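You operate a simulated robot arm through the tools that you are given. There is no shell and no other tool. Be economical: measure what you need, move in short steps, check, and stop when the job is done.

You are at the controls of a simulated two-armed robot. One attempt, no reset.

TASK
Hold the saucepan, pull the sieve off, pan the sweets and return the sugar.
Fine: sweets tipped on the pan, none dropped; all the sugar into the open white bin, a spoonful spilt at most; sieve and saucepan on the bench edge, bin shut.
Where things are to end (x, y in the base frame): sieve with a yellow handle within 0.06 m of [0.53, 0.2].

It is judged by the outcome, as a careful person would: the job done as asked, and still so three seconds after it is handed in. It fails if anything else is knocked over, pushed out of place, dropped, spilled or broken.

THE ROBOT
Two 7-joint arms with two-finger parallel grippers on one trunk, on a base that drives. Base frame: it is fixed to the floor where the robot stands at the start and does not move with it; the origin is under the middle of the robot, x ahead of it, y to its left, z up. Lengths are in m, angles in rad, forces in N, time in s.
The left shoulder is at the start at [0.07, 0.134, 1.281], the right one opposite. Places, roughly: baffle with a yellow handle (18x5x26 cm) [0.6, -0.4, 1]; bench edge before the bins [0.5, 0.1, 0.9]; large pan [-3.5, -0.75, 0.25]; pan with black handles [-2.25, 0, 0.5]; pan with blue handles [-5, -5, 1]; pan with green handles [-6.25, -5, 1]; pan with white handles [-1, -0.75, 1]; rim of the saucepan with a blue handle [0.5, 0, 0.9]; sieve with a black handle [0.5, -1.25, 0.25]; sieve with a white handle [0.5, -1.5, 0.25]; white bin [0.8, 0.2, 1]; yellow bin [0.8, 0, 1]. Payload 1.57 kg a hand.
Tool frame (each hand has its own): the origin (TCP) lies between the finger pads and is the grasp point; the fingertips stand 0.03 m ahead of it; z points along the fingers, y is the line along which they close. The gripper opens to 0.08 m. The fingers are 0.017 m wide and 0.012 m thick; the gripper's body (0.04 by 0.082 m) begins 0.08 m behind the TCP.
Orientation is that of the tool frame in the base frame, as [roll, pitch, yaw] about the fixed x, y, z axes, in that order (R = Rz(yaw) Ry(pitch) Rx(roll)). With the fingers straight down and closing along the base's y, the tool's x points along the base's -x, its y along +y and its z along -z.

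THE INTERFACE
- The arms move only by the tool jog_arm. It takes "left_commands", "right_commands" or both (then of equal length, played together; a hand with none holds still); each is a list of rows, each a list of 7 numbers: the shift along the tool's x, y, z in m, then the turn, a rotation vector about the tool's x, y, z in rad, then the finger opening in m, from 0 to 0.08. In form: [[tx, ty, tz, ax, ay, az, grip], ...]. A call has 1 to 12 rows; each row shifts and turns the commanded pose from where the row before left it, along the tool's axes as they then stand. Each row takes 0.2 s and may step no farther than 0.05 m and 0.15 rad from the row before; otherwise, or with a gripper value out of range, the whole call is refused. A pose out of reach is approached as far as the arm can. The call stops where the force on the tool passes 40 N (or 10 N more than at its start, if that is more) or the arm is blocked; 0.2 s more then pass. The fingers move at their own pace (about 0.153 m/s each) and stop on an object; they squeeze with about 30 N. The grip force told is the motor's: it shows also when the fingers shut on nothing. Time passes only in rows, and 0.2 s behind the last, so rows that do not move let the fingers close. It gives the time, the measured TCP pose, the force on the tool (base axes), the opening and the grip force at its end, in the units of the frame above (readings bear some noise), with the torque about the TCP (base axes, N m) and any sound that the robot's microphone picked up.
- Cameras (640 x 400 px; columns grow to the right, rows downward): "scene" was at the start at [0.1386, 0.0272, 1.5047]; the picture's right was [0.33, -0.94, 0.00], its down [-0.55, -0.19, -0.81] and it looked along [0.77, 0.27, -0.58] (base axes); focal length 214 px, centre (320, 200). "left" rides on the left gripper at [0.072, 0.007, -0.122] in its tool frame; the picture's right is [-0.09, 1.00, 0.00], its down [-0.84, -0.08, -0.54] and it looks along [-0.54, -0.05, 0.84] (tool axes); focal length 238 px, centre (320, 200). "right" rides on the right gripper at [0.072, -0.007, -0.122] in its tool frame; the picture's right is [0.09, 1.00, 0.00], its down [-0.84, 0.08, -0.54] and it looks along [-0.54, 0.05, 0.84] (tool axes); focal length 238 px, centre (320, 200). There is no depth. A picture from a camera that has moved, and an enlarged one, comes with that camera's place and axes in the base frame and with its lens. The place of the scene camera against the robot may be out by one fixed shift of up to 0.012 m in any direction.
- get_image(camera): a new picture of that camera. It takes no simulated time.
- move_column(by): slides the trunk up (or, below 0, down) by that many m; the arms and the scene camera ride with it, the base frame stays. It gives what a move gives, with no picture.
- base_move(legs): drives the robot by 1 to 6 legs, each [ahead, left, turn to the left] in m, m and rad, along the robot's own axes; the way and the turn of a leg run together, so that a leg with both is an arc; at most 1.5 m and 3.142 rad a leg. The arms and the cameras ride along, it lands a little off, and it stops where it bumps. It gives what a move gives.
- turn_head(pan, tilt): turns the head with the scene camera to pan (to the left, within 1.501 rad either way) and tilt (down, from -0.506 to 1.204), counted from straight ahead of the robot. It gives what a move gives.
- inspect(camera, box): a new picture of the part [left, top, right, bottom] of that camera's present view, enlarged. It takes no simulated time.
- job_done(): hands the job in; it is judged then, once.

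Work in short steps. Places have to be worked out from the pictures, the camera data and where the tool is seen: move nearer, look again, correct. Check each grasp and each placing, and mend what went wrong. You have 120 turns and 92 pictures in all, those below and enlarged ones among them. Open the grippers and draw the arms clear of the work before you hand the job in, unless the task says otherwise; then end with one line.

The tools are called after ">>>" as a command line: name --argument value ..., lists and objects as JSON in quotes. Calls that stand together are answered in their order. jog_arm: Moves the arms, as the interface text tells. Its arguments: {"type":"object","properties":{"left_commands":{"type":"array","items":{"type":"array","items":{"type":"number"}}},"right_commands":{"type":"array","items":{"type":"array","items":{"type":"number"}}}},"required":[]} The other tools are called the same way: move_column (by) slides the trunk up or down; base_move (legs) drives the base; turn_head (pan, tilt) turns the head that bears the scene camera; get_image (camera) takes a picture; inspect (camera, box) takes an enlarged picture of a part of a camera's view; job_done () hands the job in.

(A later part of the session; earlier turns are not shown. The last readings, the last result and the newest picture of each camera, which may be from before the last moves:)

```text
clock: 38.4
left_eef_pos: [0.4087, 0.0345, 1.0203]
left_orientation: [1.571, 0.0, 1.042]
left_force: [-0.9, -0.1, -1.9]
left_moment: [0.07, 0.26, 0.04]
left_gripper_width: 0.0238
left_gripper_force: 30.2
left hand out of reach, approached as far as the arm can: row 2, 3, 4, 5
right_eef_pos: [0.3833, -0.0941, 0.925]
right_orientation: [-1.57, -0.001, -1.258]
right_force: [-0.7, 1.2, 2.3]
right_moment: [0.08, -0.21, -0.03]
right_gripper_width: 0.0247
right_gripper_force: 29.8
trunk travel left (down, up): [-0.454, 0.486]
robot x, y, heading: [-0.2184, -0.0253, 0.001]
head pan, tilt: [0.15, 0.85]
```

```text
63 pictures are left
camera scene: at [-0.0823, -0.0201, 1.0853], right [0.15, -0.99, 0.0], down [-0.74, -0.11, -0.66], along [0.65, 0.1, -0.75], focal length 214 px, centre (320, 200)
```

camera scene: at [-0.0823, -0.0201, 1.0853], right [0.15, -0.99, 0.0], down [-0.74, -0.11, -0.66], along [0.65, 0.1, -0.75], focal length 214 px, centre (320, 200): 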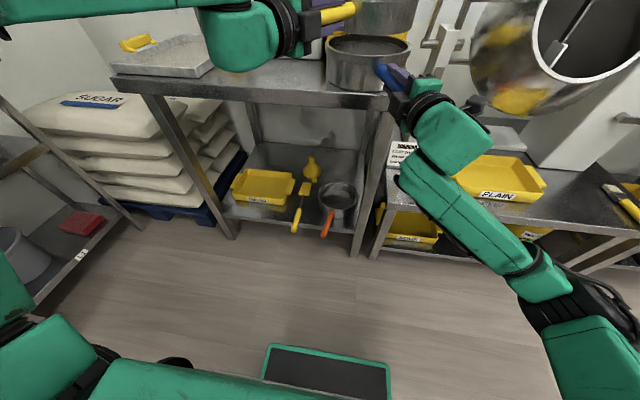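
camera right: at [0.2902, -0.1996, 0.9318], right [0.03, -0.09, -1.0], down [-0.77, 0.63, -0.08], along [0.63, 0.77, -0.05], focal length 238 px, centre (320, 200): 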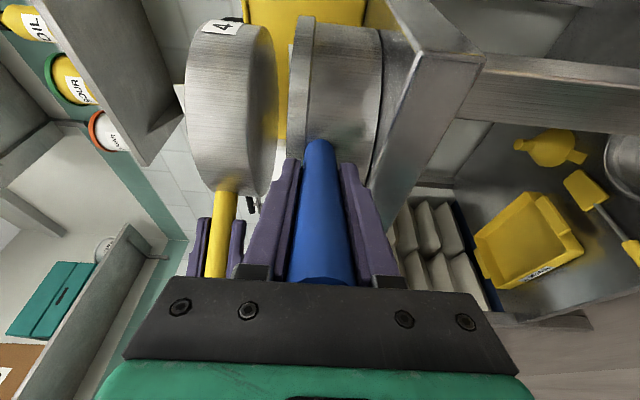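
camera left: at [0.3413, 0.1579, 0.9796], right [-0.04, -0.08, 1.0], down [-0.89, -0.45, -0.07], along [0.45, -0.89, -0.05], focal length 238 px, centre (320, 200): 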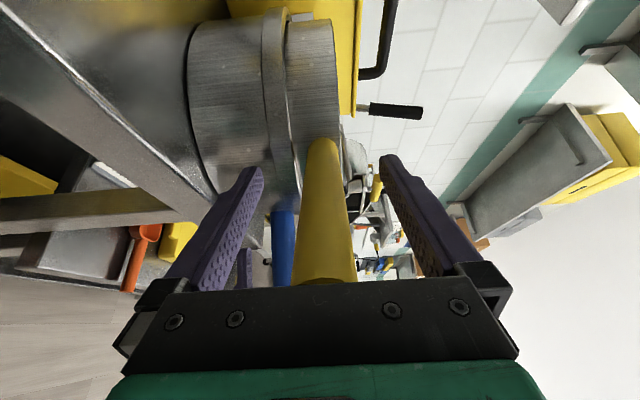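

The sieve is clear of the saucepan, which stands steady. I'll release the blue handle, back the right hand straight out, and then carry the sieve by driving sideways.

>>> jog_arm --right_commands '[[0, 0, 0, 0, 0, 0, 0.08], [0, 0, 0, 0, 0, 0, 0.08], [0, 0, -0.03, 0, 0, 0, 0.08], [0, 0, -0.04, 0, 0, 0, 0.08], [0, 0, -0.04, 0, 0, 0, 0.08], [0, 0, -0.04, 0, 0, 0, 0.08]]'

>>> move_column --by 0.04

>>> get_image --camera "right"

```text
clock: 39.8
left_eef_pos: [0.4084, 0.0357, 1.0198]
left_orientation: [1.57, 0.004, 1.042]
left_force: [0.2, -0.1, -3.4]
left_moment: [0.08, 0.2, 0.02]
left_gripper_width: 0.0239
left_gripper_force: 30.0
right_eef_pos: [0.2797, -0.1285, 0.9248]
right_orientation: [-1.574, -0.002, -1.257]
right_force: [0.1, 0.1, 0.1]
right_moment: [0.0, -0.04, -0.01]
right_gripper_width: 0.08
right_gripper_force: 0.1
right hand out of reach, approached as far as the arm can: row 6
trunk travel left (down, up): [-0.454, 0.486]
robot x, y, heading: [-0.2162, -0.0289, 0.005]
head pan, tilt: [0.15, 0.85]
```

```text
clock: 40.6
left_eef_pos: [0.4095, 0.0357, 1.0602]
left_orientation: [1.568, 0.004, 1.042]
left_force: [-0.5, 0.6, -1.8]
left_moment: [0.13, 0.25, 0.01]
left_gripper_width: 0.0239
left_gripper_force: 30.4
right_eef_pos: [0.2801, -0.1298, 0.9657]
right_orientation: [-1.574, 0.0, -1.257]
right_force: [0.4, -0.4, 0.6]
right_moment: [-0.01, -0.02, 0.0]
right_gripper_width: 0.0802
right_gripper_force: 0.1
trunk travel left (down, up): [-0.494, 0.446]
robot x, y, heading: [-0.2126, -0.0288, 0.002]
head pan, tilt: [0.15, 0.85]
```

```text
62 pictures are left
camera right: at [0.1864, -0.2357, 0.9731], right [0.03, -0.09, -1.0], down [-0.77, 0.63, -0.08], along [0.63, 0.77, -0.05], focal length 238 px, centre (320, 200)
```

right: 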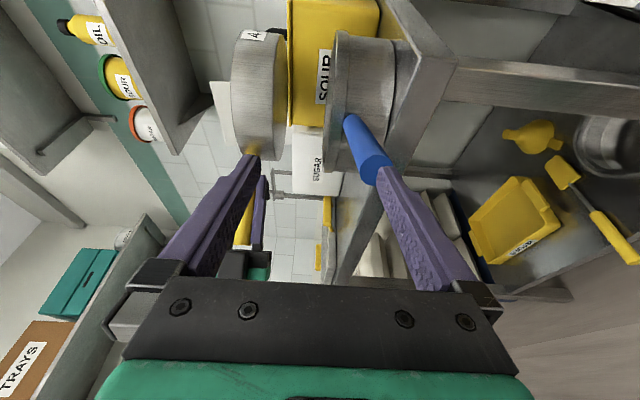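

The sieve is held level. Before driving left I'll back off 6 cm to clear the blue handle, and look left for the rack's clearance from my elbow.

>>> base_move --legs '[[-0.06, 0, 0]]'

>>> turn_head --pan 1.0 --tilt 0.5

>>> get_image --camera "scene"

```text
clock: 41.6
left_eef_pos: [0.3476, 0.0348, 1.061]
left_orientation: [1.568, 0.0, 1.043]
left_force: [-0.5, -0.5, -2.1]
left_moment: [0.15, 0.22, 0.0]
left_gripper_width: 0.0238
left_gripper_force: 29.7
right_eef_pos: [0.2183, -0.1285, 0.9669]
right_orientation: [-1.571, 0.002, -1.257]
right_force: [0.3, 0.2, 0.4]
right_moment: [0.01, -0.01, -0.03]
right_gripper_width: 0.0799
right_gripper_force: 0.1
trunk travel left (down, up): [-0.494, 0.446]
robot x, y, heading: [-0.2789, -0.0296, 0.003]
head pan, tilt: [0.15, 0.85]
```

```text
clock: 42.8
left_eef_pos: [0.3483, 0.0365, 1.0604]
left_orientation: [1.568, 0.004, 1.043]
left_force: [-0.3, 0.2, -2.9]
left_moment: [0.11, 0.2, 0.01]
left_gripper_width: 0.024
left_gripper_force: 30.2
right_eef_pos: [0.2197, -0.1298, 0.9663]
right_orientation: [-1.572, 0.001, -1.256]
right_force: [-1.1, 0.4, -0.2]
right_moment: [0.01, 0.02, 0.0]
right_gripper_width: 0.0799
right_gripper_force: 0.0
trunk travel left (down, up): [-0.494, 0.446]
robot x, y, heading: [-0.2733, -0.0299, -0.003]
head pan, tilt: [1.0, 0.499]
```

```text
61 pictures are left
camera scene: at [-0.1703, 0.0446, 1.1552], right [0.84, -0.54, 0.0], down [-0.26, -0.4, -0.88], along [0.47, 0.74, -0.48], focal length 214 px, centre (320, 200)
```

scene: 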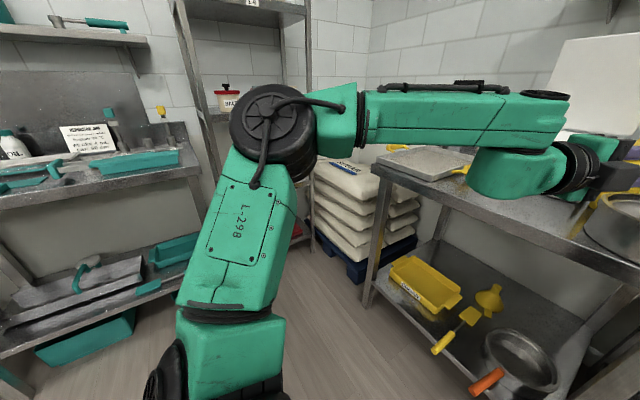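

The elbow is around y 0.5, with the rack far enough away for a 0.5 m shift. I'll drive left in gentle legs with the sieve well above everything, then look.

>>> base_move --legs '[[0, 0.25, 0], [0, 0.25, 0]]'

>>> turn_head --pan 0.3 --tilt 0.5

>>> get_image --camera "scene"

>>> get_image --camera "right"

```text
clock: 46.0
left_eef_pos: [0.3454, 0.5346, 1.061]
left_orientation: [1.568, 0.003, 1.047]
left_force: [0.5, -0.1, -2.2]
left_moment: [0.14, 0.23, 0.0]
left_gripper_width: 0.0237
left_gripper_force: 30.2
right_eef_pos: [0.2169, 0.368, 0.9667]
right_orientation: [-1.572, 0.0, -1.252]
right_force: [-0.2, 0.1, -0.1]
right_moment: [0.01, 0.02, -0.03]
right_gripper_width: 0.0799
right_gripper_force: 0.0
trunk travel left (down, up): [-0.494, 0.446]
robot x, y, heading: [-0.2779, 0.4625, 0.012]
head pan, tilt: [1.0, 0.499]
```

```text
clock: 47.1
left_eef_pos: [0.346, 0.5327, 1.0605]
left_orientation: [1.568, 0.002, 1.046]
left_force: [-0.1, -0.6, -2.4]
left_moment: [0.11, 0.21, -0.01]
left_gripper_width: 0.0239
left_gripper_force: 30.7
right_eef_pos: [0.2175, 0.3671, 0.9661]
right_orientation: [-1.573, 0.001, -1.253]
right_force: [0.2, -0.9, 0.1]
right_moment: [0.01, 0.02, 0.02]
right_gripper_width: 0.08
right_gripper_force: 0.0
trunk travel left (down, up): [-0.494, 0.446]
robot x, y, heading: [-0.2775, 0.468, 0.011]
head pan, tilt: [0.3, 0.499]
```

```text
60 pictures are left
camera scene: at [-0.1355, 0.49, 1.1553], right [0.3, -0.95, 0.0], down [-0.46, -0.15, -0.88], along [0.84, 0.27, -0.48], focal length 214 px, centre (320, 200)
```

scene: 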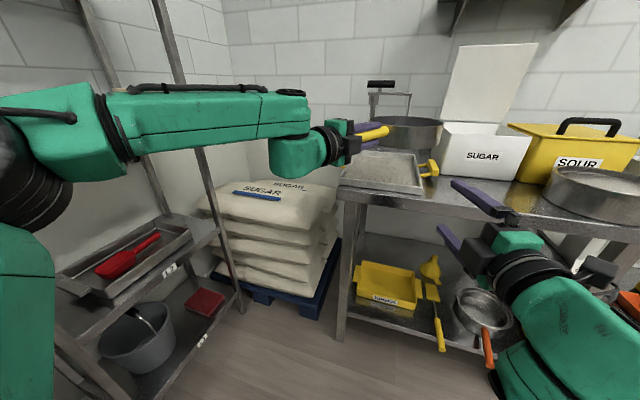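

```text
59 pictures are left
camera right: at [0.1242, 0.2605, 0.9732], right [0.03, -0.09, -1.0], down [-0.78, 0.62, -0.08], along [0.63, 0.78, -0.05], focal length 238 px, centre (320, 200)
```

right: 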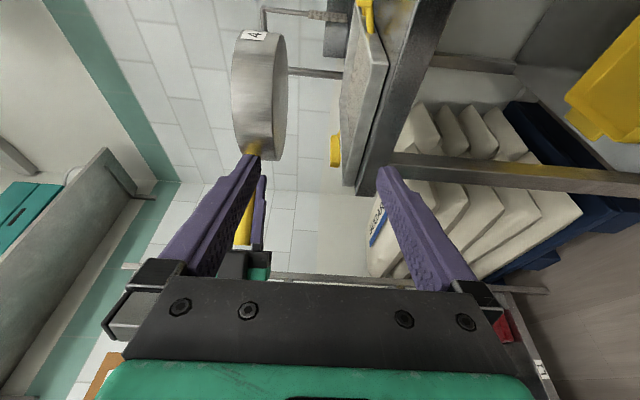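

Sieve is steady. Raise the right hand a bit so it clears the bench, then drive 13 cm ahead to bring the sieve over the pan.

>>> jog_arm --right_commands '[[0, -0.04, -0.01, 0, 0, 0, 0.08], [0, -0.04, -0.01, 0, 0, 0, 0.08], [0, -0.04, -0.01, 0, 0, 0, 0.08]]'

>>> base_move --legs '[[0.13, 0, 0]]'

>>> get_image --camera "scene"

>>> get_image --camera "right"

>>> get_image --camera "left"

```text
clock: 47.9
left_eef_pos: [0.3451, 0.5332, 1.0609]
left_orientation: [1.57, 0.002, 1.046]
left_force: [0.2, -0.2, -2.6]
left_moment: [0.13, 0.24, 0.01]
left_gripper_width: 0.0237
left_gripper_force: 29.8
right_eef_pos: [0.189, 0.3578, 1.0874]
right_orientation: [-1.572, 0.0, -1.252]
right_force: [-0.1, -0.2, 0.1]
right_moment: [0.03, 0.02, 0.02]
right_gripper_width: 0.0802
right_gripper_force: 0.0
trunk travel left (down, up): [-0.494, 0.446]
robot x, y, heading: [-0.2779, 0.4616, 0.014]
head pan, tilt: [0.3, 0.499]
```

```text
clock: 49.2
left_eef_pos: [0.479, 0.5327, 1.0598]
left_orientation: [1.569, 0.004, 1.045]
left_force: [0.5, 1.6, -2.8]
left_moment: [0.15, 0.2, 0.01]
left_gripper_width: 0.0237
left_gripper_force: 30.3
right_eef_pos: [0.3218, 0.359, 1.0895]
right_orientation: [-1.572, 0.0, -1.254]
right_force: [0.6, 0.8, 0.4]
right_moment: [0.02, -0.02, 0.02]
right_gripper_width: 0.0801
right_gripper_force: 0.0
trunk travel left (down, up): [-0.494, 0.446]
robot x, y, heading: [-0.1462, 0.4648, 0.004]
head pan, tilt: [0.3, 0.499]
```

```text
58 pictures are left
camera scene: at [-0.0023, 0.4906, 1.1552], right [0.3, -0.95, 0.0], down [-0.46, -0.14, -0.88], along [0.84, 0.26, -0.48], focal length 214 px, centre (320, 200)
```

scene: 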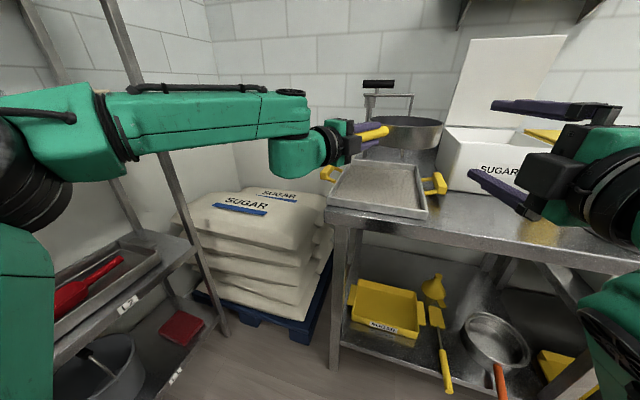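

```text
57 pictures are left
camera right: at [0.2282, 0.251, 1.0947], right [0.03, -0.09, -1.0], down [-0.78, 0.63, -0.08], along [0.63, 0.78, -0.05], focal length 238 px, centre (320, 200)
```

right: 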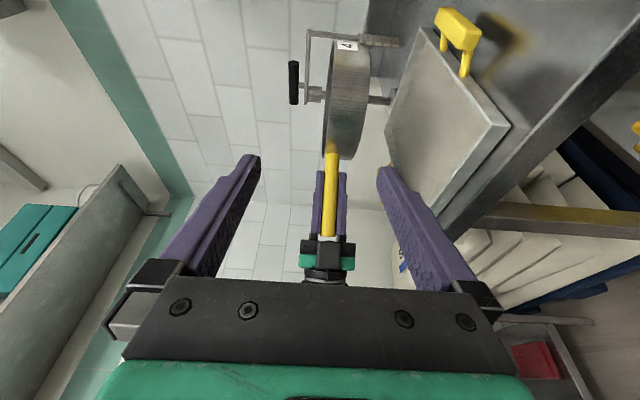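

```text
56 pictures are left
camera left: at [0.4102, 0.6561, 1.0662], right [-0.05, -0.08, 1.0], down [-0.89, -0.45, -0.08], along [0.46, -0.89, -0.05], focal length 238 px, centre (320, 200)
```

left: 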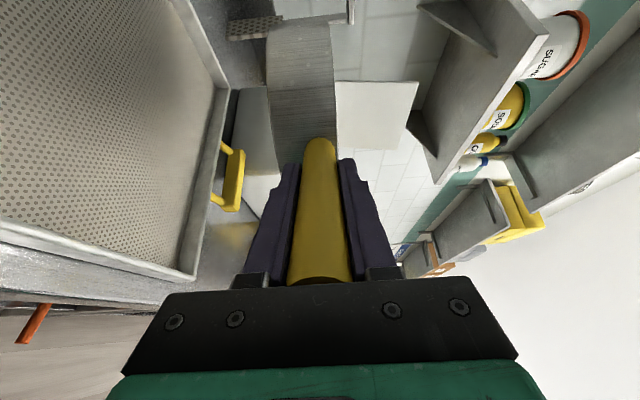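

The sieve is over the pan, centre about (0.60, 0.46). I'll lower by 6 cm and begin a slow roll toward the far-left, stopping well short of spilling to check.

>>> move_column --by -0.06

>>> jog_arm --left_commands '[[0, 0, 0, 0, 0, -0.08, 0], [0, 0, 0, 0, 0, -0.08, 0], [0, 0, 0, 0, 0, -0.08, 0], [0, 0, 0, 0, 0, -0.08, 0], [0, 0, 0, 0, 0, -0.08, 0], [0, 0, 0, 0, 0, -0.08, 0]]'

>>> get_image --camera "scene"

>>> get_image --camera "right"

```text
clock: 50.2
left_eef_pos: [0.4779, 0.5325, 1.0004]
left_orientation: [1.569, 0.001, 1.044]
left_force: [0.0, -0.7, -1.9]
left_moment: [0.14, 0.19, 0.01]
left_gripper_width: 0.0235
left_gripper_force: 29.6
right_eef_pos: [0.3211, 0.3584, 1.0278]
right_orientation: [-1.573, 0.0, -1.253]
right_force: [-0.9, 0.0, -0.3]
right_moment: [-0.03, -0.02, 0.01]
right_gripper_width: 0.08
right_gripper_force: 0.1
trunk travel left (down, up): [-0.434, 0.506]
robot x, y, heading: [-0.149, 0.4636, 0.005]
head pan, tilt: [0.3, 0.499]
```

```text
clock: 51.6
left_eef_pos: [0.4777, 0.5319, 0.9991]
left_orientation: [1.569, 0.484, 1.045]
left_force: [0.3, -0.1, -2.3]
left_moment: [0.14, 0.19, -0.04]
left_gripper_width: 0.0236
left_gripper_force: 29.9
right_eef_pos: [0.3214, 0.3574, 1.0273]
right_orientation: [-1.572, 0.001, -1.253]
right_force: [0.4, 0.2, 0.4]
right_moment: [0.01, 0.02, 0.0]
right_gripper_width: 0.0802
right_gripper_force: 0.1
trunk travel left (down, up): [-0.434, 0.506]
robot x, y, heading: [-0.1493, 0.4653, 0.005]
head pan, tilt: [0.3, 0.499]
```

```text
55 pictures are left
camera scene: at [-0.0028, 0.4907, 1.0953], right [0.3, -0.95, 0.0], down [-0.46, -0.14, -0.88], along [0.84, 0.26, -0.48], focal length 214 px, centre (320, 200)
```

scene: 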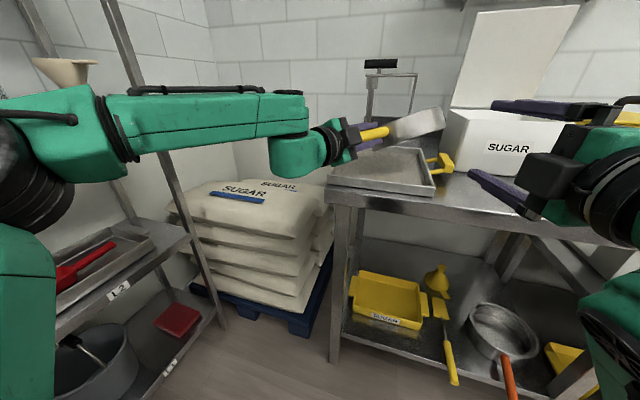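

```text
54 pictures are left
camera right: at [0.2278, 0.2511, 1.0349], right [0.03, -0.09, -1.0], down [-0.78, 0.63, -0.08], along [0.63, 0.78, -0.05], focal length 238 px, centre (320, 200)
```

right: 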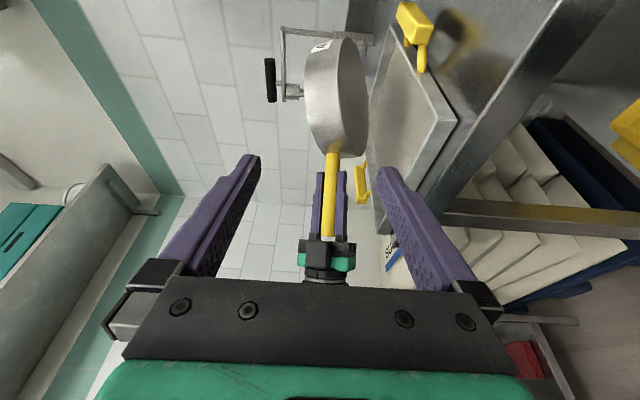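

Rolling cleanly with no slip. Continuing slowly.

>>> jog_arm --left_commands '[[0, 0, 0, 0, 0, -0.06, 0], [0, 0, 0, 0, 0, -0.06, 0], [0, 0, 0, 0, 0, -0.06, 0], [0, 0, 0, 0, 0, -0.06, 0], [0, 0, 0, 0, 0, -0.06, 0], [0, 0, 0, 0, 0, -0.06, 0], [0, 0, 0, 0, 0, -0.06, 0], [0, 0, 0, 0, 0, -0.06, 0]]'

>>> get_image --camera "left"

```text
clock: 53.4
left_eef_pos: [0.4781, 0.5333, 1.0016]
left_orientation: [1.568, 0.964, 1.046]
left_force: [0.4, -0.4, -2.5]
left_moment: [0.13, 0.22, 0.04]
left_gripper_width: 0.0235
left_gripper_force: 30.2
right_eef_pos: [0.3197, 0.3574, 1.0282]
right_orientation: [-1.572, 0.001, -1.254]
right_force: [0.2, -0.2, 0.2]
right_moment: [-0.02, 0.01, 0.01]
right_gripper_width: 0.0798
right_gripper_force: 0.0
trunk travel left (down, up): [-0.434, 0.506]
robot x, y, heading: [-0.1475, 0.4648, 0.007]
head pan, tilt: [0.3, 0.499]
```

```text
53 pictures are left
camera left: at [0.3972, 0.6343, 0.9453], right [0.38, 0.66, 0.64], down [-0.74, -0.2, 0.64], along [0.55, -0.72, 0.42], focal length 238 px, centre (320, 200)
```

left: 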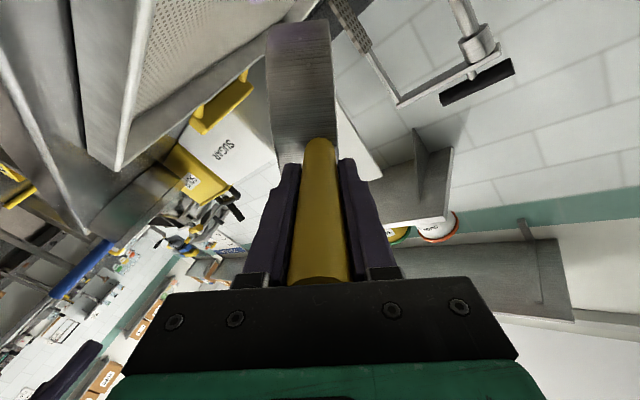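

At 55° nothing has spilled. Continuing even more slowly toward 85°.

>>> jog_arm --left_commands '[[0, 0, 0, 0, 0, -0.05, 0], [0, 0, 0, 0, 0, -0.05, 0], [0, 0, 0, 0, 0, -0.05, 0], [0, 0, 0, 0, 0, -0.05, 0], [0, 0, 0, 0, 0, -0.05, 0], [0, 0, 0, 0, 0, -0.05, 0]]'

>>> inspect --camera "scene" --box '[310, 70, 470, 220]'

```text
clock: 54.8
left_eef_pos: [0.4784, 0.5323, 1.0005]
left_orientation: [1.566, 1.263, 1.042]
left_force: [-1.0, -0.6, -1.9]
left_moment: [0.16, 0.25, 0.0]
left_gripper_width: 0.0239
left_gripper_force: 30.0
right_eef_pos: [0.32, 0.3593, 1.0267]
right_orientation: [-1.572, -0.001, -1.252]
right_force: [-0.3, 0.0, 0.5]
right_moment: [0.01, 0.03, -0.01]
right_gripper_width: 0.0801
right_gripper_force: 0.1
trunk travel left (down, up): [-0.434, 0.506]
robot x, y, heading: [-0.1476, 0.463, 0.004]
head pan, tilt: [0.3, 0.499]
```

```text
2.67 times, centred on (390, 145) of scene
camera zoom: at [-0.0028, 0.4906, 1.0953], right [0.3, -0.95, 0.0], down [-0.46, -0.14, -0.88], along [0.84, 0.26, -0.48], focal length 572 px, centre (133, 347)
```

zoom: 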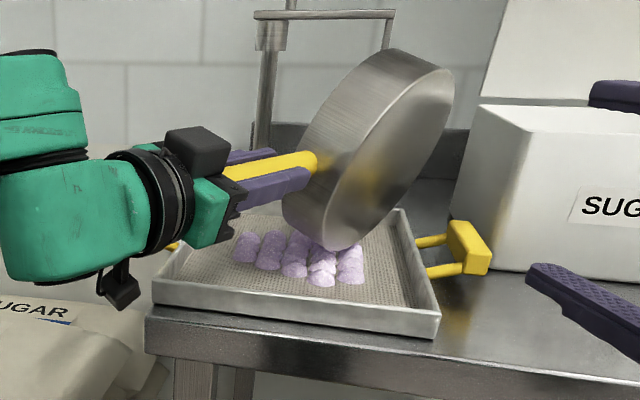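

The sweets are landing neatly inside the pan. I'll roll a bit further to empty it fully.

>>> jog_arm --left_commands '[[0, 0, 0, 0, 0, -0.05, 0], [0, 0, 0, 0, 0, -0.05, 0], [0, 0, 0, 0, 0, -0.05, 0], [0, 0, 0, 0, 0, -0.05, 0], [0, 0, 0, 0, 0, -0.05, 0], [0, 0, 0, 0, 0, -0.05, 0], [0, 0, 0, 0, 0, -0.05, 0], [0, 0, 0, 0, 0, -0.05, 0], [0, 0, 0, 0, 0, -0.05, 0], [0, 0, 0, 0, 0, -0.05, 0], [0, 0, 0, 0, 0, 0, 0]]'

>>> inspect --camera "scene" --box '[310, 70, 470, 220]'

>>> get_image --camera "right"

```text
clock: 57.2
left_eef_pos: [0.4779, 0.5326, 1.0011]
left_orientation: [-1.565, 1.379, -2.089]
left_force: [0.6, 0.5, -2.3]
left_moment: [0.14, 0.21, 0.01]
left_gripper_width: 0.0237
left_gripper_force: 30.3
right_eef_pos: [0.3209, 0.3579, 1.0286]
right_orientation: [-1.574, 0.001, -1.255]
right_force: [0.0, 0.6, -0.1]
right_moment: [0.0, 0.01, 0.04]
right_gripper_width: 0.0798
right_gripper_force: 0.0
trunk travel left (down, up): [-0.434, 0.506]
robot x, y, heading: [-0.1439, 0.4655, 0.009]
head pan, tilt: [0.3, 0.499]
```

```text
2.67 times, centred on (390, 145) of scene
camera zoom: at [-0.0028, 0.4906, 1.0953], right [0.3, -0.95, 0.0], down [-0.46, -0.14, -0.88], along [0.84, 0.26, -0.48], focal length 572 px, centre (133, 347)
```

zoom: 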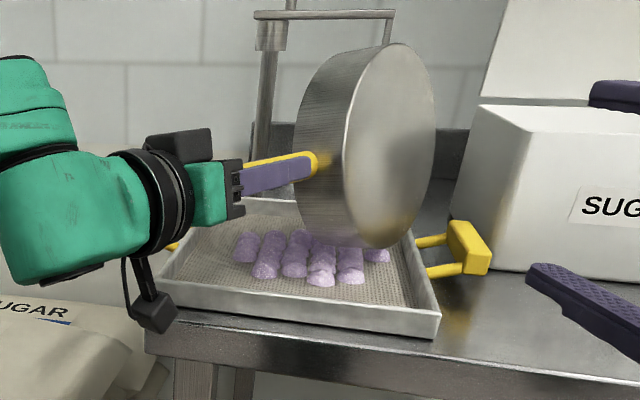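

```text
50 pictures are left
camera right: at [0.2278, 0.2511, 1.0349], right [0.03, -0.09, -1.0], down [-0.78, 0.63, -0.08], along [0.63, 0.78, -0.05], focal length 238 px, centre (320, 200)
```

right: 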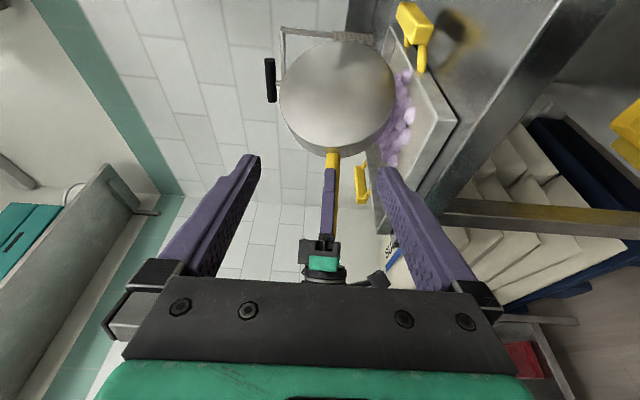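

Now about 101°; I'll go to about 130° to be sure it is empty, then see how many lie in the pan.

>>> jog_arm --left_commands '[[0, 0, 0, 0, 0, -0.05, 0], [0, 0, 0, 0, 0, -0.05, 0], [0, 0, 0, 0, 0, -0.05, 0], [0, 0, 0, 0, 0, -0.05, 0], [0, 0, 0, 0, 0, -0.05, 0], [0, 0, 0, 0, 0, -0.05, 0], [0, 0, 0, 0, 0, -0.05, 0], [0, 0, 0, 0, 0, -0.05, 0], [0, 0, 0, 0, 0, -0.05, 0], [0, 0, 0, 0, 0, -0.05, 0], [0, 0, 0, 0, 0, 0, 0], [0, 0, 0, 0, 0, 0, 0]]'

>>> inspect --camera "scene" --box '[310, 70, 470, 220]'

>>> get_image --camera "left"

```text
clock: 59.8
left_eef_pos: [0.477, 0.5323, 1.0009]
left_orientation: [-1.569, 0.88, -2.094]
left_force: [-0.1, -0.6, -1.3]
left_moment: [0.13, 0.18, 0.0]
left_gripper_width: 0.0239
left_gripper_force: 30.4
right_eef_pos: [0.3199, 0.3589, 1.0288]
right_orientation: [-1.574, 0.002, -1.253]
right_force: [1.1, -0.4, 0.8]
right_moment: [0.03, -0.03, 0.02]
right_gripper_width: 0.0799
right_gripper_force: 0.1
trunk travel left (down, up): [-0.434, 0.506]
robot x, y, heading: [-0.1456, 0.4671, 0.002]
head pan, tilt: [0.3, 0.499]
```

```text
2.67 times, centred on (390, 145) of scene
camera zoom: at [-0.0028, 0.4906, 1.0953], right [0.3, -0.95, 0.0], down [-0.46, -0.14, -0.88], along [0.84, 0.26, -0.48], focal length 572 px, centre (133, 347)
```

zoom: 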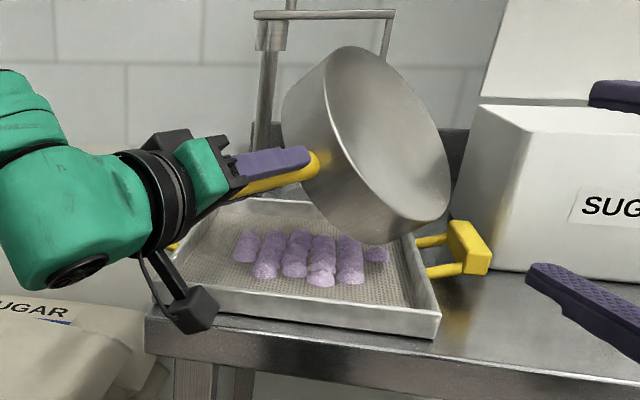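

```text
48 pictures are left
camera left: at [0.3531, 0.5579, 0.9402], right [0.41, 0.71, -0.56], down [-0.23, 0.68, 0.69], along [0.88, -0.16, 0.45], focal length 238 px, centre (320, 200)
```

left: 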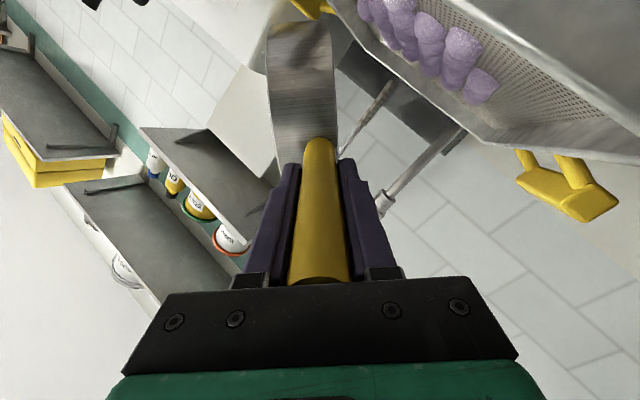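

Sweets are all in the pan. Raise, then roll the sieve back level.

>>> move_column --by 0.07

>>> jog_arm --left_commands '[[0, 0, 0, 0, 0, 0.145, 0], [0, 0, 0, 0, 0, 0.145, 0], [0, 0, 0, 0, 0, 0.145, 0], [0, 0, 0, 0, 0, 0.145, 0], [0, 0, 0, 0, 0, 0.145, 0], [0, 0, 0, 0, 0, 0.145, 0], [0, 0, 0, 0, 0, 0.145, 0], [0, 0, 0, 0, 0, 0.145, 0], [0, 0, 0, 0, 0, 0.145, 0], [0, 0, 0, 0, 0, 0.145, 0]]'

>>> get_image --camera "right"

>>> get_image --camera "scene"

```text
clock: 60.9
left_eef_pos: [0.4783, 0.5323, 1.0707]
left_orientation: [-1.569, 0.881, -2.093]
left_force: [0.2, -0.2, -2.3]
left_moment: [0.12, 0.2, 0.0]
left_gripper_width: 0.0238
left_gripper_force: 30.0
right_eef_pos: [0.3203, 0.3573, 1.099]
right_orientation: [-1.572, 0.0, -1.253]
right_force: [-0.4, 0.0, -0.7]
right_moment: [0.0, -0.02, 0.0]
right_gripper_width: 0.0801
right_gripper_force: 0.0
trunk travel left (down, up): [-0.504, 0.436]
robot x, y, heading: [-0.1453, 0.4662, 0.01]
head pan, tilt: [0.3, 0.499]
```

```text
clock: 63.1
left_eef_pos: [0.4769, 0.5327, 1.0704]
left_orientation: [1.571, 0.806, 1.045]
left_force: [0.0, -0.3, -2.1]
left_moment: [0.14, 0.21, 0.0]
left_gripper_width: 0.024
left_gripper_force: 30.2
right_eef_pos: [0.322, 0.3579, 1.0996]
right_orientation: [-1.573, -0.001, -1.252]
right_force: [0.7, -0.5, 0.1]
right_moment: [0.01, 0.04, -0.01]
right_gripper_width: 0.0799
right_gripper_force: 0.0
trunk travel left (down, up): [-0.504, 0.436]
robot x, y, heading: [-0.1481, 0.4675, 0.005]
head pan, tilt: [0.3, 0.499]
```

```text
47 pictures are left
camera right: at [0.2278, 0.2511, 1.1049], right [0.03, -0.09, -1.0], down [-0.78, 0.63, -0.08], along [0.63, 0.78, -0.05], focal length 238 px, centre (320, 200)
```

right: 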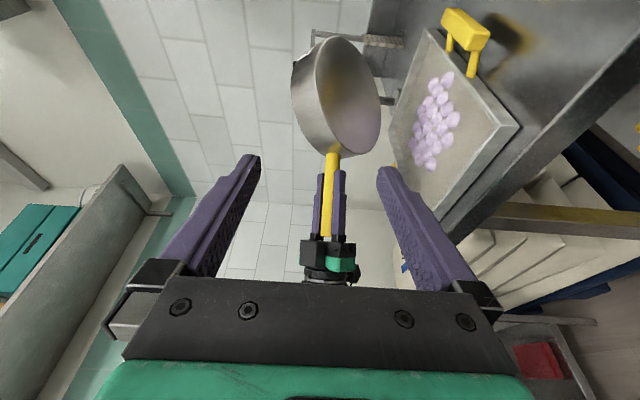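

```text
46 pictures are left
camera scene: at [-0.0028, 0.4906, 1.1653], right [0.3, -0.95, 0.0], down [-0.46, -0.14, -0.88], along [0.84, 0.26, -0.48], focal length 214 px, centre (320, 200)
```

scene: 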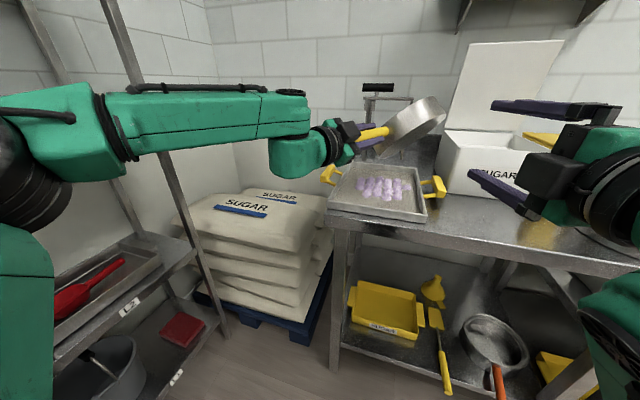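

The sweets lie mid-pan and the sieve looks empty. Roll level, then carry it toward its resting place (cup centre at about (0.535, 0.20)).

>>> jog_arm --left_commands '[[0, 0, 0, 0, 0, 0.135, 0], [0, 0, 0, 0, 0, 0.135, 0], [0, 0, 0, 0, 0, 0.135, 0], [0, 0, 0, 0, 0, 0.135, 0], [0, 0, 0, 0, 0, 0.135, 0], [0, 0, 0, 0, 0, 0.131, 0]]'

>>> base_move --legs '[[-0.065, 0, 0], [0, -0.258, 0]]'

>>> turn_head --pan 0.0 --tilt 0.5

>>> get_image --camera "scene"

>>> get_image --camera "right"

```text
clock: 64.5
left_eef_pos: [0.4783, 0.5313, 1.0705]
left_orientation: [1.568, 0.004, 1.046]
left_force: [0.9, -0.2, -2.2]
left_moment: [0.11, 0.21, 0.01]
left_gripper_width: 0.0237
left_gripper_force: 30.1
right_eef_pos: [0.3215, 0.3573, 1.0978]
right_orientation: [-1.573, -0.001, -1.255]
right_force: [-0.8, -0.8, -0.1]
right_moment: [-0.01, -0.01, -0.03]
right_gripper_width: 0.08
right_gripper_force: 0.1
trunk travel left (down, up): [-0.504, 0.436]
robot x, y, heading: [-0.1453, 0.465, 0.006]
head pan, tilt: [0.3, 0.499]
```

```text
clock: 66.9
left_eef_pos: [0.4132, 0.2742, 1.07]
left_orientation: [1.569, 0.007, 1.044]
left_force: [-0.7, -0.2, -2.3]
left_moment: [0.13, 0.21, -0.02]
left_gripper_width: 0.0239
left_gripper_force: 29.9
right_eef_pos: [0.2558, 0.1006, 1.0982]
right_orientation: [-1.572, 0.002, -1.253]
right_force: [0.0, -0.3, 0.0]
right_moment: [-0.01, 0.03, 0.03]
right_gripper_width: 0.0801
right_gripper_force: 0.1
trunk travel left (down, up): [-0.504, 0.436]
robot x, y, heading: [-0.209, 0.2087, 0.005]
head pan, tilt: [0.3, 0.499]
```

```text
clock: 67.7
left_eef_pos: [0.4132, 0.2751, 1.0704]
left_orientation: [1.569, 0.006, 1.045]
left_force: [-0.4, -0.7, -2.1]
left_moment: [0.12, 0.21, 0.01]
left_gripper_width: 0.0238
left_gripper_force: 29.8
right_eef_pos: [0.2567, 0.101, 1.0987]
right_orientation: [-1.573, -0.001, -1.253]
right_force: [-0.5, 0.2, -0.3]
right_moment: [-0.02, -0.03, -0.01]
right_gripper_width: 0.0801
right_gripper_force: 0.0
trunk travel left (down, up): [-0.504, 0.436]
robot x, y, heading: [-0.2098, 0.2051, 0.007]
head pan, tilt: [0.0, 0.499]
```

```text
45 pictures are left
camera scene: at [-0.063, 0.2075, 1.1653], right [0.01, -1.0, 0.0], down [-0.48, 0.0, -0.88], along [0.88, 0.0, -0.48], focal length 214 px, centre (320, 200)
```

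scene: 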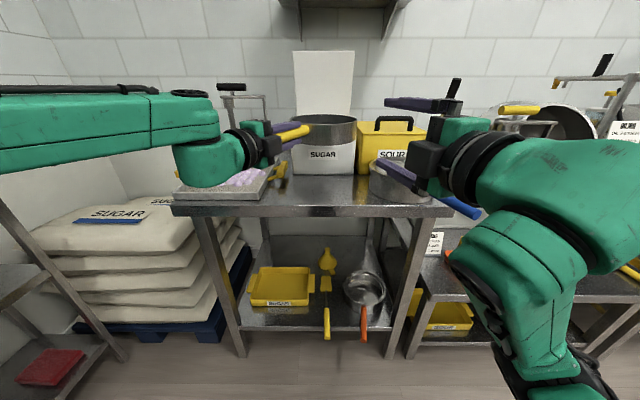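

```text
44 pictures are left
camera right: at [0.163, -0.0056, 1.1049], right [0.03, -0.09, -1.0], down [-0.78, 0.63, -0.08], along [0.63, 0.77, -0.05], focal length 238 px, centre (320, 200)
```

right: 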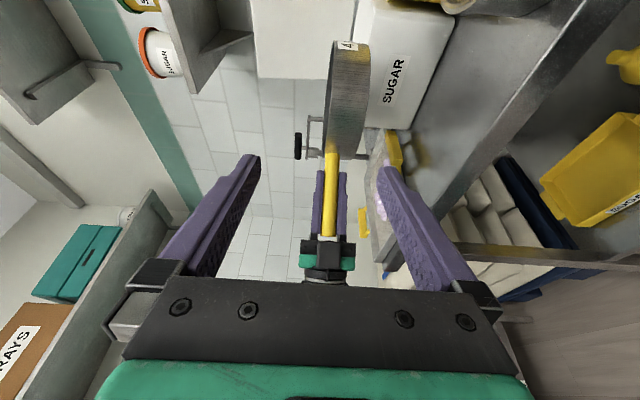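

The sieve is at (0.535, 0.20), clear of the bin. Lowering toward the bench.

>>> move_column --by -0.13

>>> get_image --camera "right"

>>> get_image --camera "left"

```text
clock: 69.3
left_eef_pos: [0.4134, 0.2751, 0.941]
left_orientation: [1.569, 0.007, 1.046]
left_force: [-0.1, 0.1, -2.4]
left_moment: [0.11, 0.26, -0.02]
left_gripper_width: 0.0239
left_gripper_force: 30.2
right_eef_pos: [0.2557, 0.1016, 0.9694]
right_orientation: [-1.572, 0.001, -1.256]
right_force: [-0.4, 0.3, -0.1]
right_moment: [0.0, 0.01, 0.02]
right_gripper_width: 0.0799
right_gripper_force: 0.1
trunk travel left (down, up): [-0.374, 0.566]
robot x, y, heading: [-0.2093, 0.2055, 0.006]
head pan, tilt: [0.0, 0.499]
```

```text
43 pictures are left
camera right: at [0.1627, -0.0058, 0.975], right [0.03, -0.09, -1.0], down [-0.78, 0.63, -0.08], along [0.63, 0.77, -0.05], focal length 238 px, centre (320, 200)
```

right: 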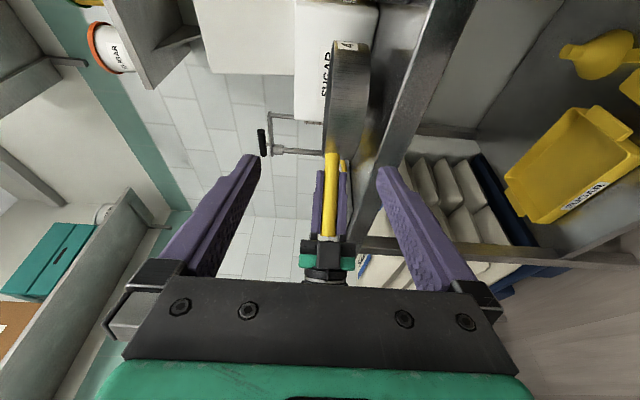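

```text
42 pictures are left
camera left: at [0.3449, 0.3981, 0.9461], right [-0.04, -0.07, 1.0], down [-0.89, -0.45, -0.07], along [0.46, -0.89, -0.04], focal length 238 px, centre (320, 200)
```

left: 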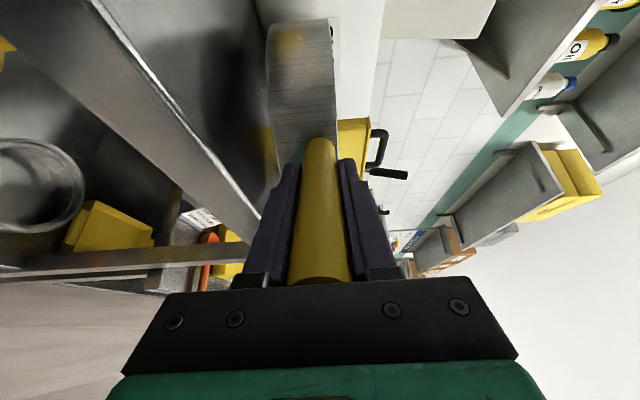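

Nearly down. Lowering with the arm in 5 mm steps until contact shows.

>>> jog_arm --left_commands '[[0, -0.006, 0, 0, 0, 0, 0], [0, -0.006, 0, 0, 0, 0, 0], [0, -0.004, 0, 0, 0, 0, 0]]'

>>> get_image --camera "right"

```text
clock: 70.1
left_eef_pos: [0.4118, 0.2751, 0.9243]
left_orientation: [1.571, 0.006, 1.043]
left_force: [-0.3, -0.4, -3.0]
left_moment: [0.12, 0.19, -0.02]
left_gripper_width: 0.0237
left_gripper_force: 30.7
right_eef_pos: [0.2559, 0.0998, 0.9681]
right_orientation: [-1.572, 0.0, -1.256]
right_force: [0.3, -0.6, -0.6]
right_moment: [-0.04, -0.01, 0.02]
right_gripper_width: 0.0798
right_gripper_force: 0.1
trunk travel left (down, up): [-0.374, 0.566]
robot x, y, heading: [-0.2098, 0.2107, 0.001]
head pan, tilt: [0.0, 0.499]
```

```text
41 pictures are left
camera right: at [0.1629, -0.0057, 0.9749], right [0.03, -0.09, -1.0], down [-0.78, 0.63, -0.08], along [0.63, 0.77, -0.05], focal length 238 px, centre (320, 200)
```

right: 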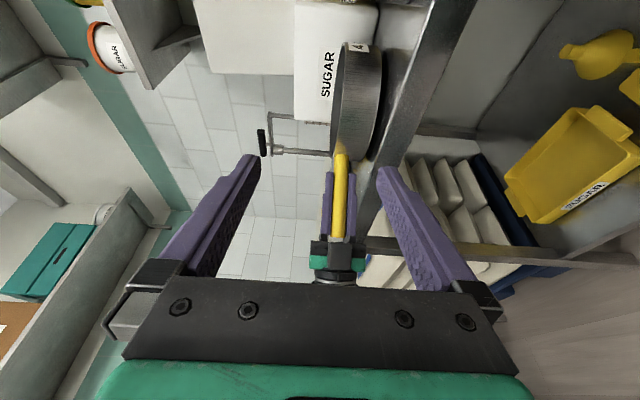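

No contact yet (force still -3 N). Lowering further.

>>> jog_arm --left_commands '[[0, -0.004, 0, 0, 0, 0, 0], [0, -0.004, 0, 0, 0, 0, 0], [0, -0.003, 0, 0, 0, 0, 0]]'

>>> inspect --camera "right" --box '[300, 20, 460, 270]'

```text
clock: 70.9
left_eef_pos: [0.4135, 0.2754, 0.9162]
left_orientation: [1.566, 0.007, 1.046]
left_force: [1.3, -0.3, 2.7]
left_moment: [-0.27, -0.06, 0.13]
left_gripper_width: 0.0238
left_gripper_force: 29.7
right_eef_pos: [0.2558, 0.1008, 0.9689]
right_orientation: [-1.569, 0.001, -1.256]
right_force: [-0.3, 0.2, -0.1]
right_moment: [-0.01, -0.01, -0.05]
right_gripper_width: 0.0802
right_gripper_force: 0.0
trunk travel left (down, up): [-0.374, 0.566]
robot x, y, heading: [-0.2096, 0.2052, 0.008]
head pan, tilt: [0.0, 0.499]
```

```text
1.60 times, centred on (380, 145) of right
camera zoom: at [0.1624, -0.0059, 0.9752], right [0.03, -0.09, -1.0], down [-0.78, 0.63, -0.08], along [0.63, 0.77, -0.05], focal length 381 px, centre (224, 288)
```

zoom: 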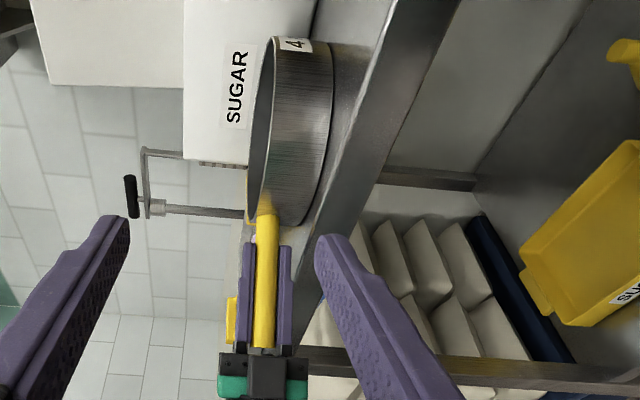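

Contact: it rests on the bench (force reversed to +2.7 N). Opening and backing out along the handle.

>>> jog_arm --left_commands '[[0, 0.002, 0, 0, 0, 0, 0.03], [0, 0, 0, 0, 0, 0, 0.08], [0, 0, 0, 0, 0, 0, 0.08], [0, 0, -0.03, 0, 0, 0, 0.08], [0, 0, -0.04, 0, 0, 0, 0.08], [0, 0, -0.04, 0, 0, 0, 0.08], [0, 0, -0.03, 0, 0, 0, 0.08]]'

>>> get_image --camera "left"

>>> get_image --camera "right"

```text
clock: 72.5
left_eef_pos: [0.2928, 0.3446, 0.9146]
left_orientation: [1.57, 0.009, 1.043]
left_force: [-0.1, -0.3, 0.4]
left_moment: [0.03, 0.0, -0.02]
left_gripper_width: 0.0799
left_gripper_force: 0.1
right_eef_pos: [0.2545, 0.1023, 0.9688]
right_orientation: [-1.571, 0.001, -1.256]
right_force: [0.2, 0.7, 0.5]
right_moment: [-0.01, -0.01, -0.01]
right_gripper_width: 0.0802
right_gripper_force: 0.1
trunk travel left (down, up): [-0.374, 0.566]
robot x, y, heading: [-0.21, 0.2078, 0.006]
head pan, tilt: [0.0, 0.499]
```

```text
39 pictures are left
camera left: at [0.2241, 0.4671, 0.9198], right [-0.04, -0.07, 1.0], down [-0.89, -0.45, -0.07], along [0.46, -0.89, -0.04], focal length 238 px, centre (320, 200)
```

left: 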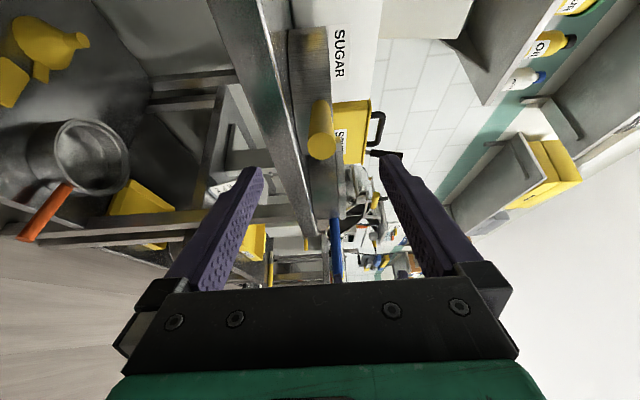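

```text
38 pictures are left
camera right: at [0.1618, -0.0057, 0.9754], right [0.03, -0.09, -1.0], down [-0.78, 0.63, -0.08], along [0.63, 0.77, -0.05], focal length 238 px, centre (320, 200)
```

right: 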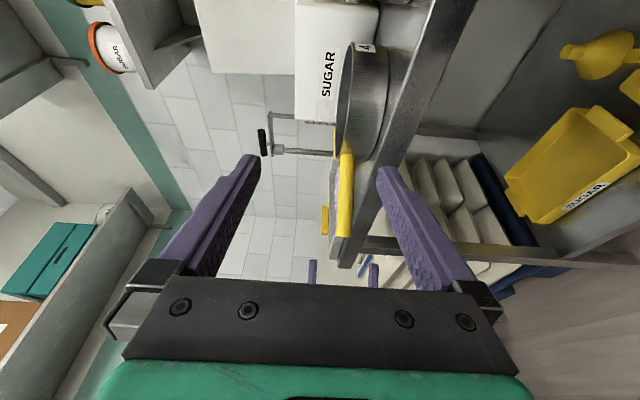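

The sieve rests stably at its place. Now for the saucepan: back up 10 cm, go 24 cm right, and line the right hand up with the blue handle again.

>>> base_move --legs '[[-0.1, 0, 0], [0, -0.24, 0]]'

>>> get_image --camera "right"

>>> get_image --camera "scene"

```text
clock: 75.0
left_eef_pos: [0.1948, 0.1001, 0.9148]
left_orientation: [1.568, 0.006, 1.046]
left_force: [-0.2, 0.3, 0.6]
left_moment: [0.01, 0.0, 0.0]
left_gripper_width: 0.0801
left_gripper_force: 0.1
right_eef_pos: [0.157, -0.1429, 0.9685]
right_orientation: [-1.569, 0.002, -1.252]
right_force: [0.4, 0.0, -0.8]
right_moment: [0.0, 0.01, 0.0]
right_gripper_width: 0.08
right_gripper_force: 0.0
trunk travel left (down, up): [-0.374, 0.566]
robot x, y, heading: [-0.3074, -0.0345, 0.01]
head pan, tilt: [0.0, 0.499]
```

```text
37 pictures are left
camera right: at [0.064, -0.2493, 0.9749], right [0.03, -0.09, -1.0], down [-0.78, 0.63, -0.08], along [0.63, 0.78, -0.05], focal length 238 px, centre (320, 200)
```

right: 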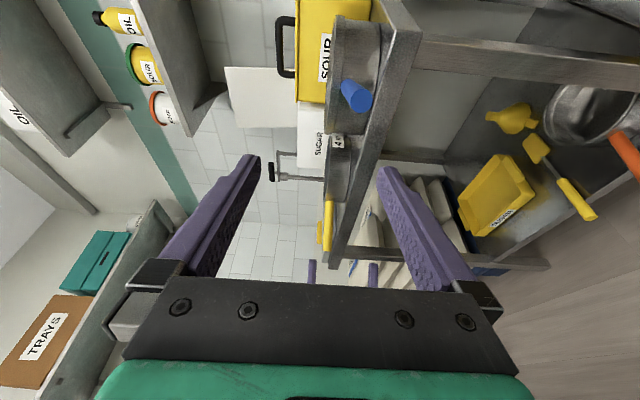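

```text
36 pictures are left
camera scene: at [-0.1623, -0.0366, 1.0353], right [0.01, -1.0, 0.0], down [-0.48, 0.0, -0.88], along [0.88, 0.01, -0.48], focal length 214 px, centre (320, 200)
```

scene: 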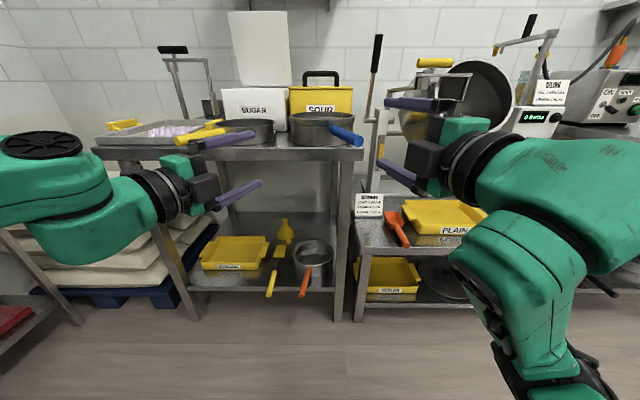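

Saucepan unmoved. Aligning the right hand on the handle axis first.

>>> jog_arm --right_commands '[[0.0064, 0.011, 0.0193, 0, 0, 0, 0.08], [0.0064, 0.011, 0.0193, 0, 0, 0, 0.08], [0.0064, 0.011, 0.0193, 0, 0, 0, 0.08], [0.0064, 0.0105, 0.0193, 0, 0, 0, 0.08]]'

>>> get_image --camera "right"

```text
clock: 76.0
left_eef_pos: [0.1947, 0.1017, 0.9139]
left_orientation: [1.569, 0.007, 1.048]
left_force: [-0.7, 0.4, 0.6]
left_moment: [0.0, 0.02, 0.0]
left_gripper_width: 0.0799
left_gripper_force: 0.0
right_eef_pos: [0.2382, -0.1417, 0.9248]
right_orientation: [-1.574, 0.002, -1.253]
right_force: [-0.1, -0.2, -0.2]
right_moment: [-0.06, 0.01, 0.0]
right_gripper_width: 0.08
right_gripper_force: 0.0
trunk travel left (down, up): [-0.374, 0.566]
robot x, y, heading: [-0.3049, -0.0341, 0.009]
head pan, tilt: [0.0, 0.499]
```

```text
35 pictures are left
camera right: at [0.1453, -0.2482, 0.9323], right [0.03, -0.09, -1.0], down [-0.78, 0.63, -0.08], along [0.63, 0.78, -0.05], focal length 238 px, centre (320, 200)
```

right: 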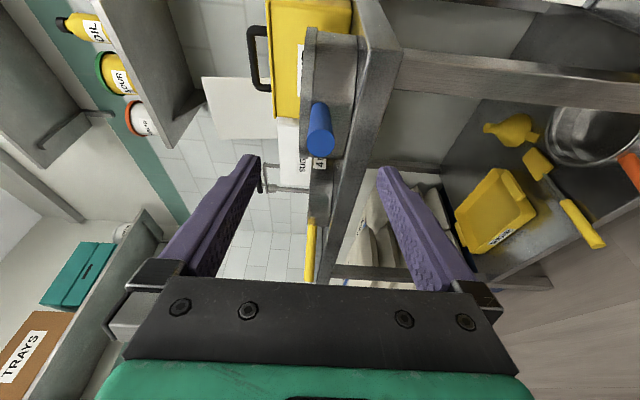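

Same view as for the first grasp. Sliding on and gripping.

>>> jog_arm --right_commands '[[0, 0, 0.031, 0, 0, 0, 0.08], [0, 0, 0.031, 0, 0, 0, 0.08], [0, 0, 0.031, 0, 0, 0, 0.08], [0, 0, 0.031, 0, 0, 0, 0.08], [0, 0, 0.031, 0, 0, 0, 0.08], [0, 0, 0, 0, 0, 0, 0.04], [0, 0, 0, 0, 0, 0, 0], [0, 0, 0, 0, 0, 0, 0], [0, 0, 0, 0, 0, 0, 0]]'

>>> jog_arm --right_commands '[[0, -0.005, 0, 0, 0, 0, 0], [0, -0.01, 0, 0, 0, 0, 0], [0, -0.01, 0, 0, 0, 0, 0], [0, 0, 0, 0, 0, 0, 0]]'

>>> get_image --camera "right"

```text
clock: 78.0
left_eef_pos: [0.1952, 0.1009, 0.9146]
left_orientation: [1.568, 0.007, 1.047]
left_force: [0.0, 0.5, -0.5]
left_moment: [0.0, 0.0, -0.04]
left_gripper_width: 0.08
left_gripper_force: 0.1
right_eef_pos: [0.3845, -0.0936, 0.9247]
right_orientation: [-1.571, -0.001, -1.252]
right_force: [0.0, -0.8, 0.3]
right_moment: [0.01, -0.14, 0.04]
right_gripper_width: 0.0247
right_gripper_force: 30.4
trunk travel left (down, up): [-0.374, 0.566]
robot x, y, heading: [-0.3097, -0.0342, 0.006]
head pan, tilt: [0.0, 0.499]
```

```text
clock: 79.0
left_eef_pos: [0.1952, 0.1012, 0.9137]
left_orientation: [1.568, 0.007, 1.047]
left_force: [0.8, -0.2, 0.4]
left_moment: [0.01, 0.01, -0.01]
left_gripper_width: 0.0797
left_gripper_force: 0.2
right_eef_pos: [0.3856, -0.0939, 0.9501]
right_orientation: [-1.572, 0.001, -1.253]
right_force: [-1.0, -0.5, -3.3]
right_moment: [-0.22, 0.57, 0.0]
right_gripper_width: 0.0249
right_gripper_force: 30.6
trunk travel left (down, up): [-0.374, 0.566]
robot x, y, heading: [-0.3106, -0.0339, 0.007]
head pan, tilt: [0.0, 0.499]
```

```text
34 pictures are left
camera right: at [0.2925, -0.2004, 0.9555], right [0.03, -0.09, -1.0], down [-0.78, 0.63, -0.08], along [0.63, 0.77, -0.05], focal length 238 px, centre (320, 200)
```

right: 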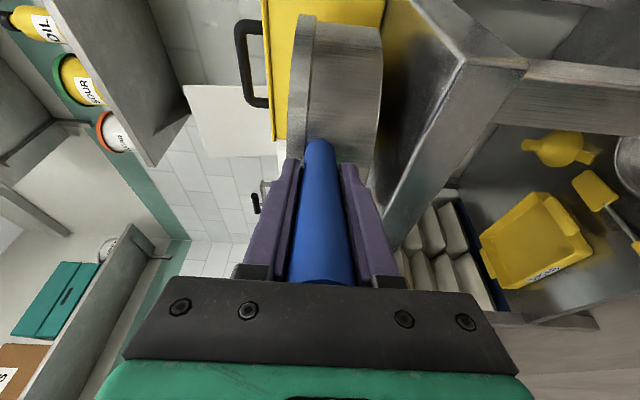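

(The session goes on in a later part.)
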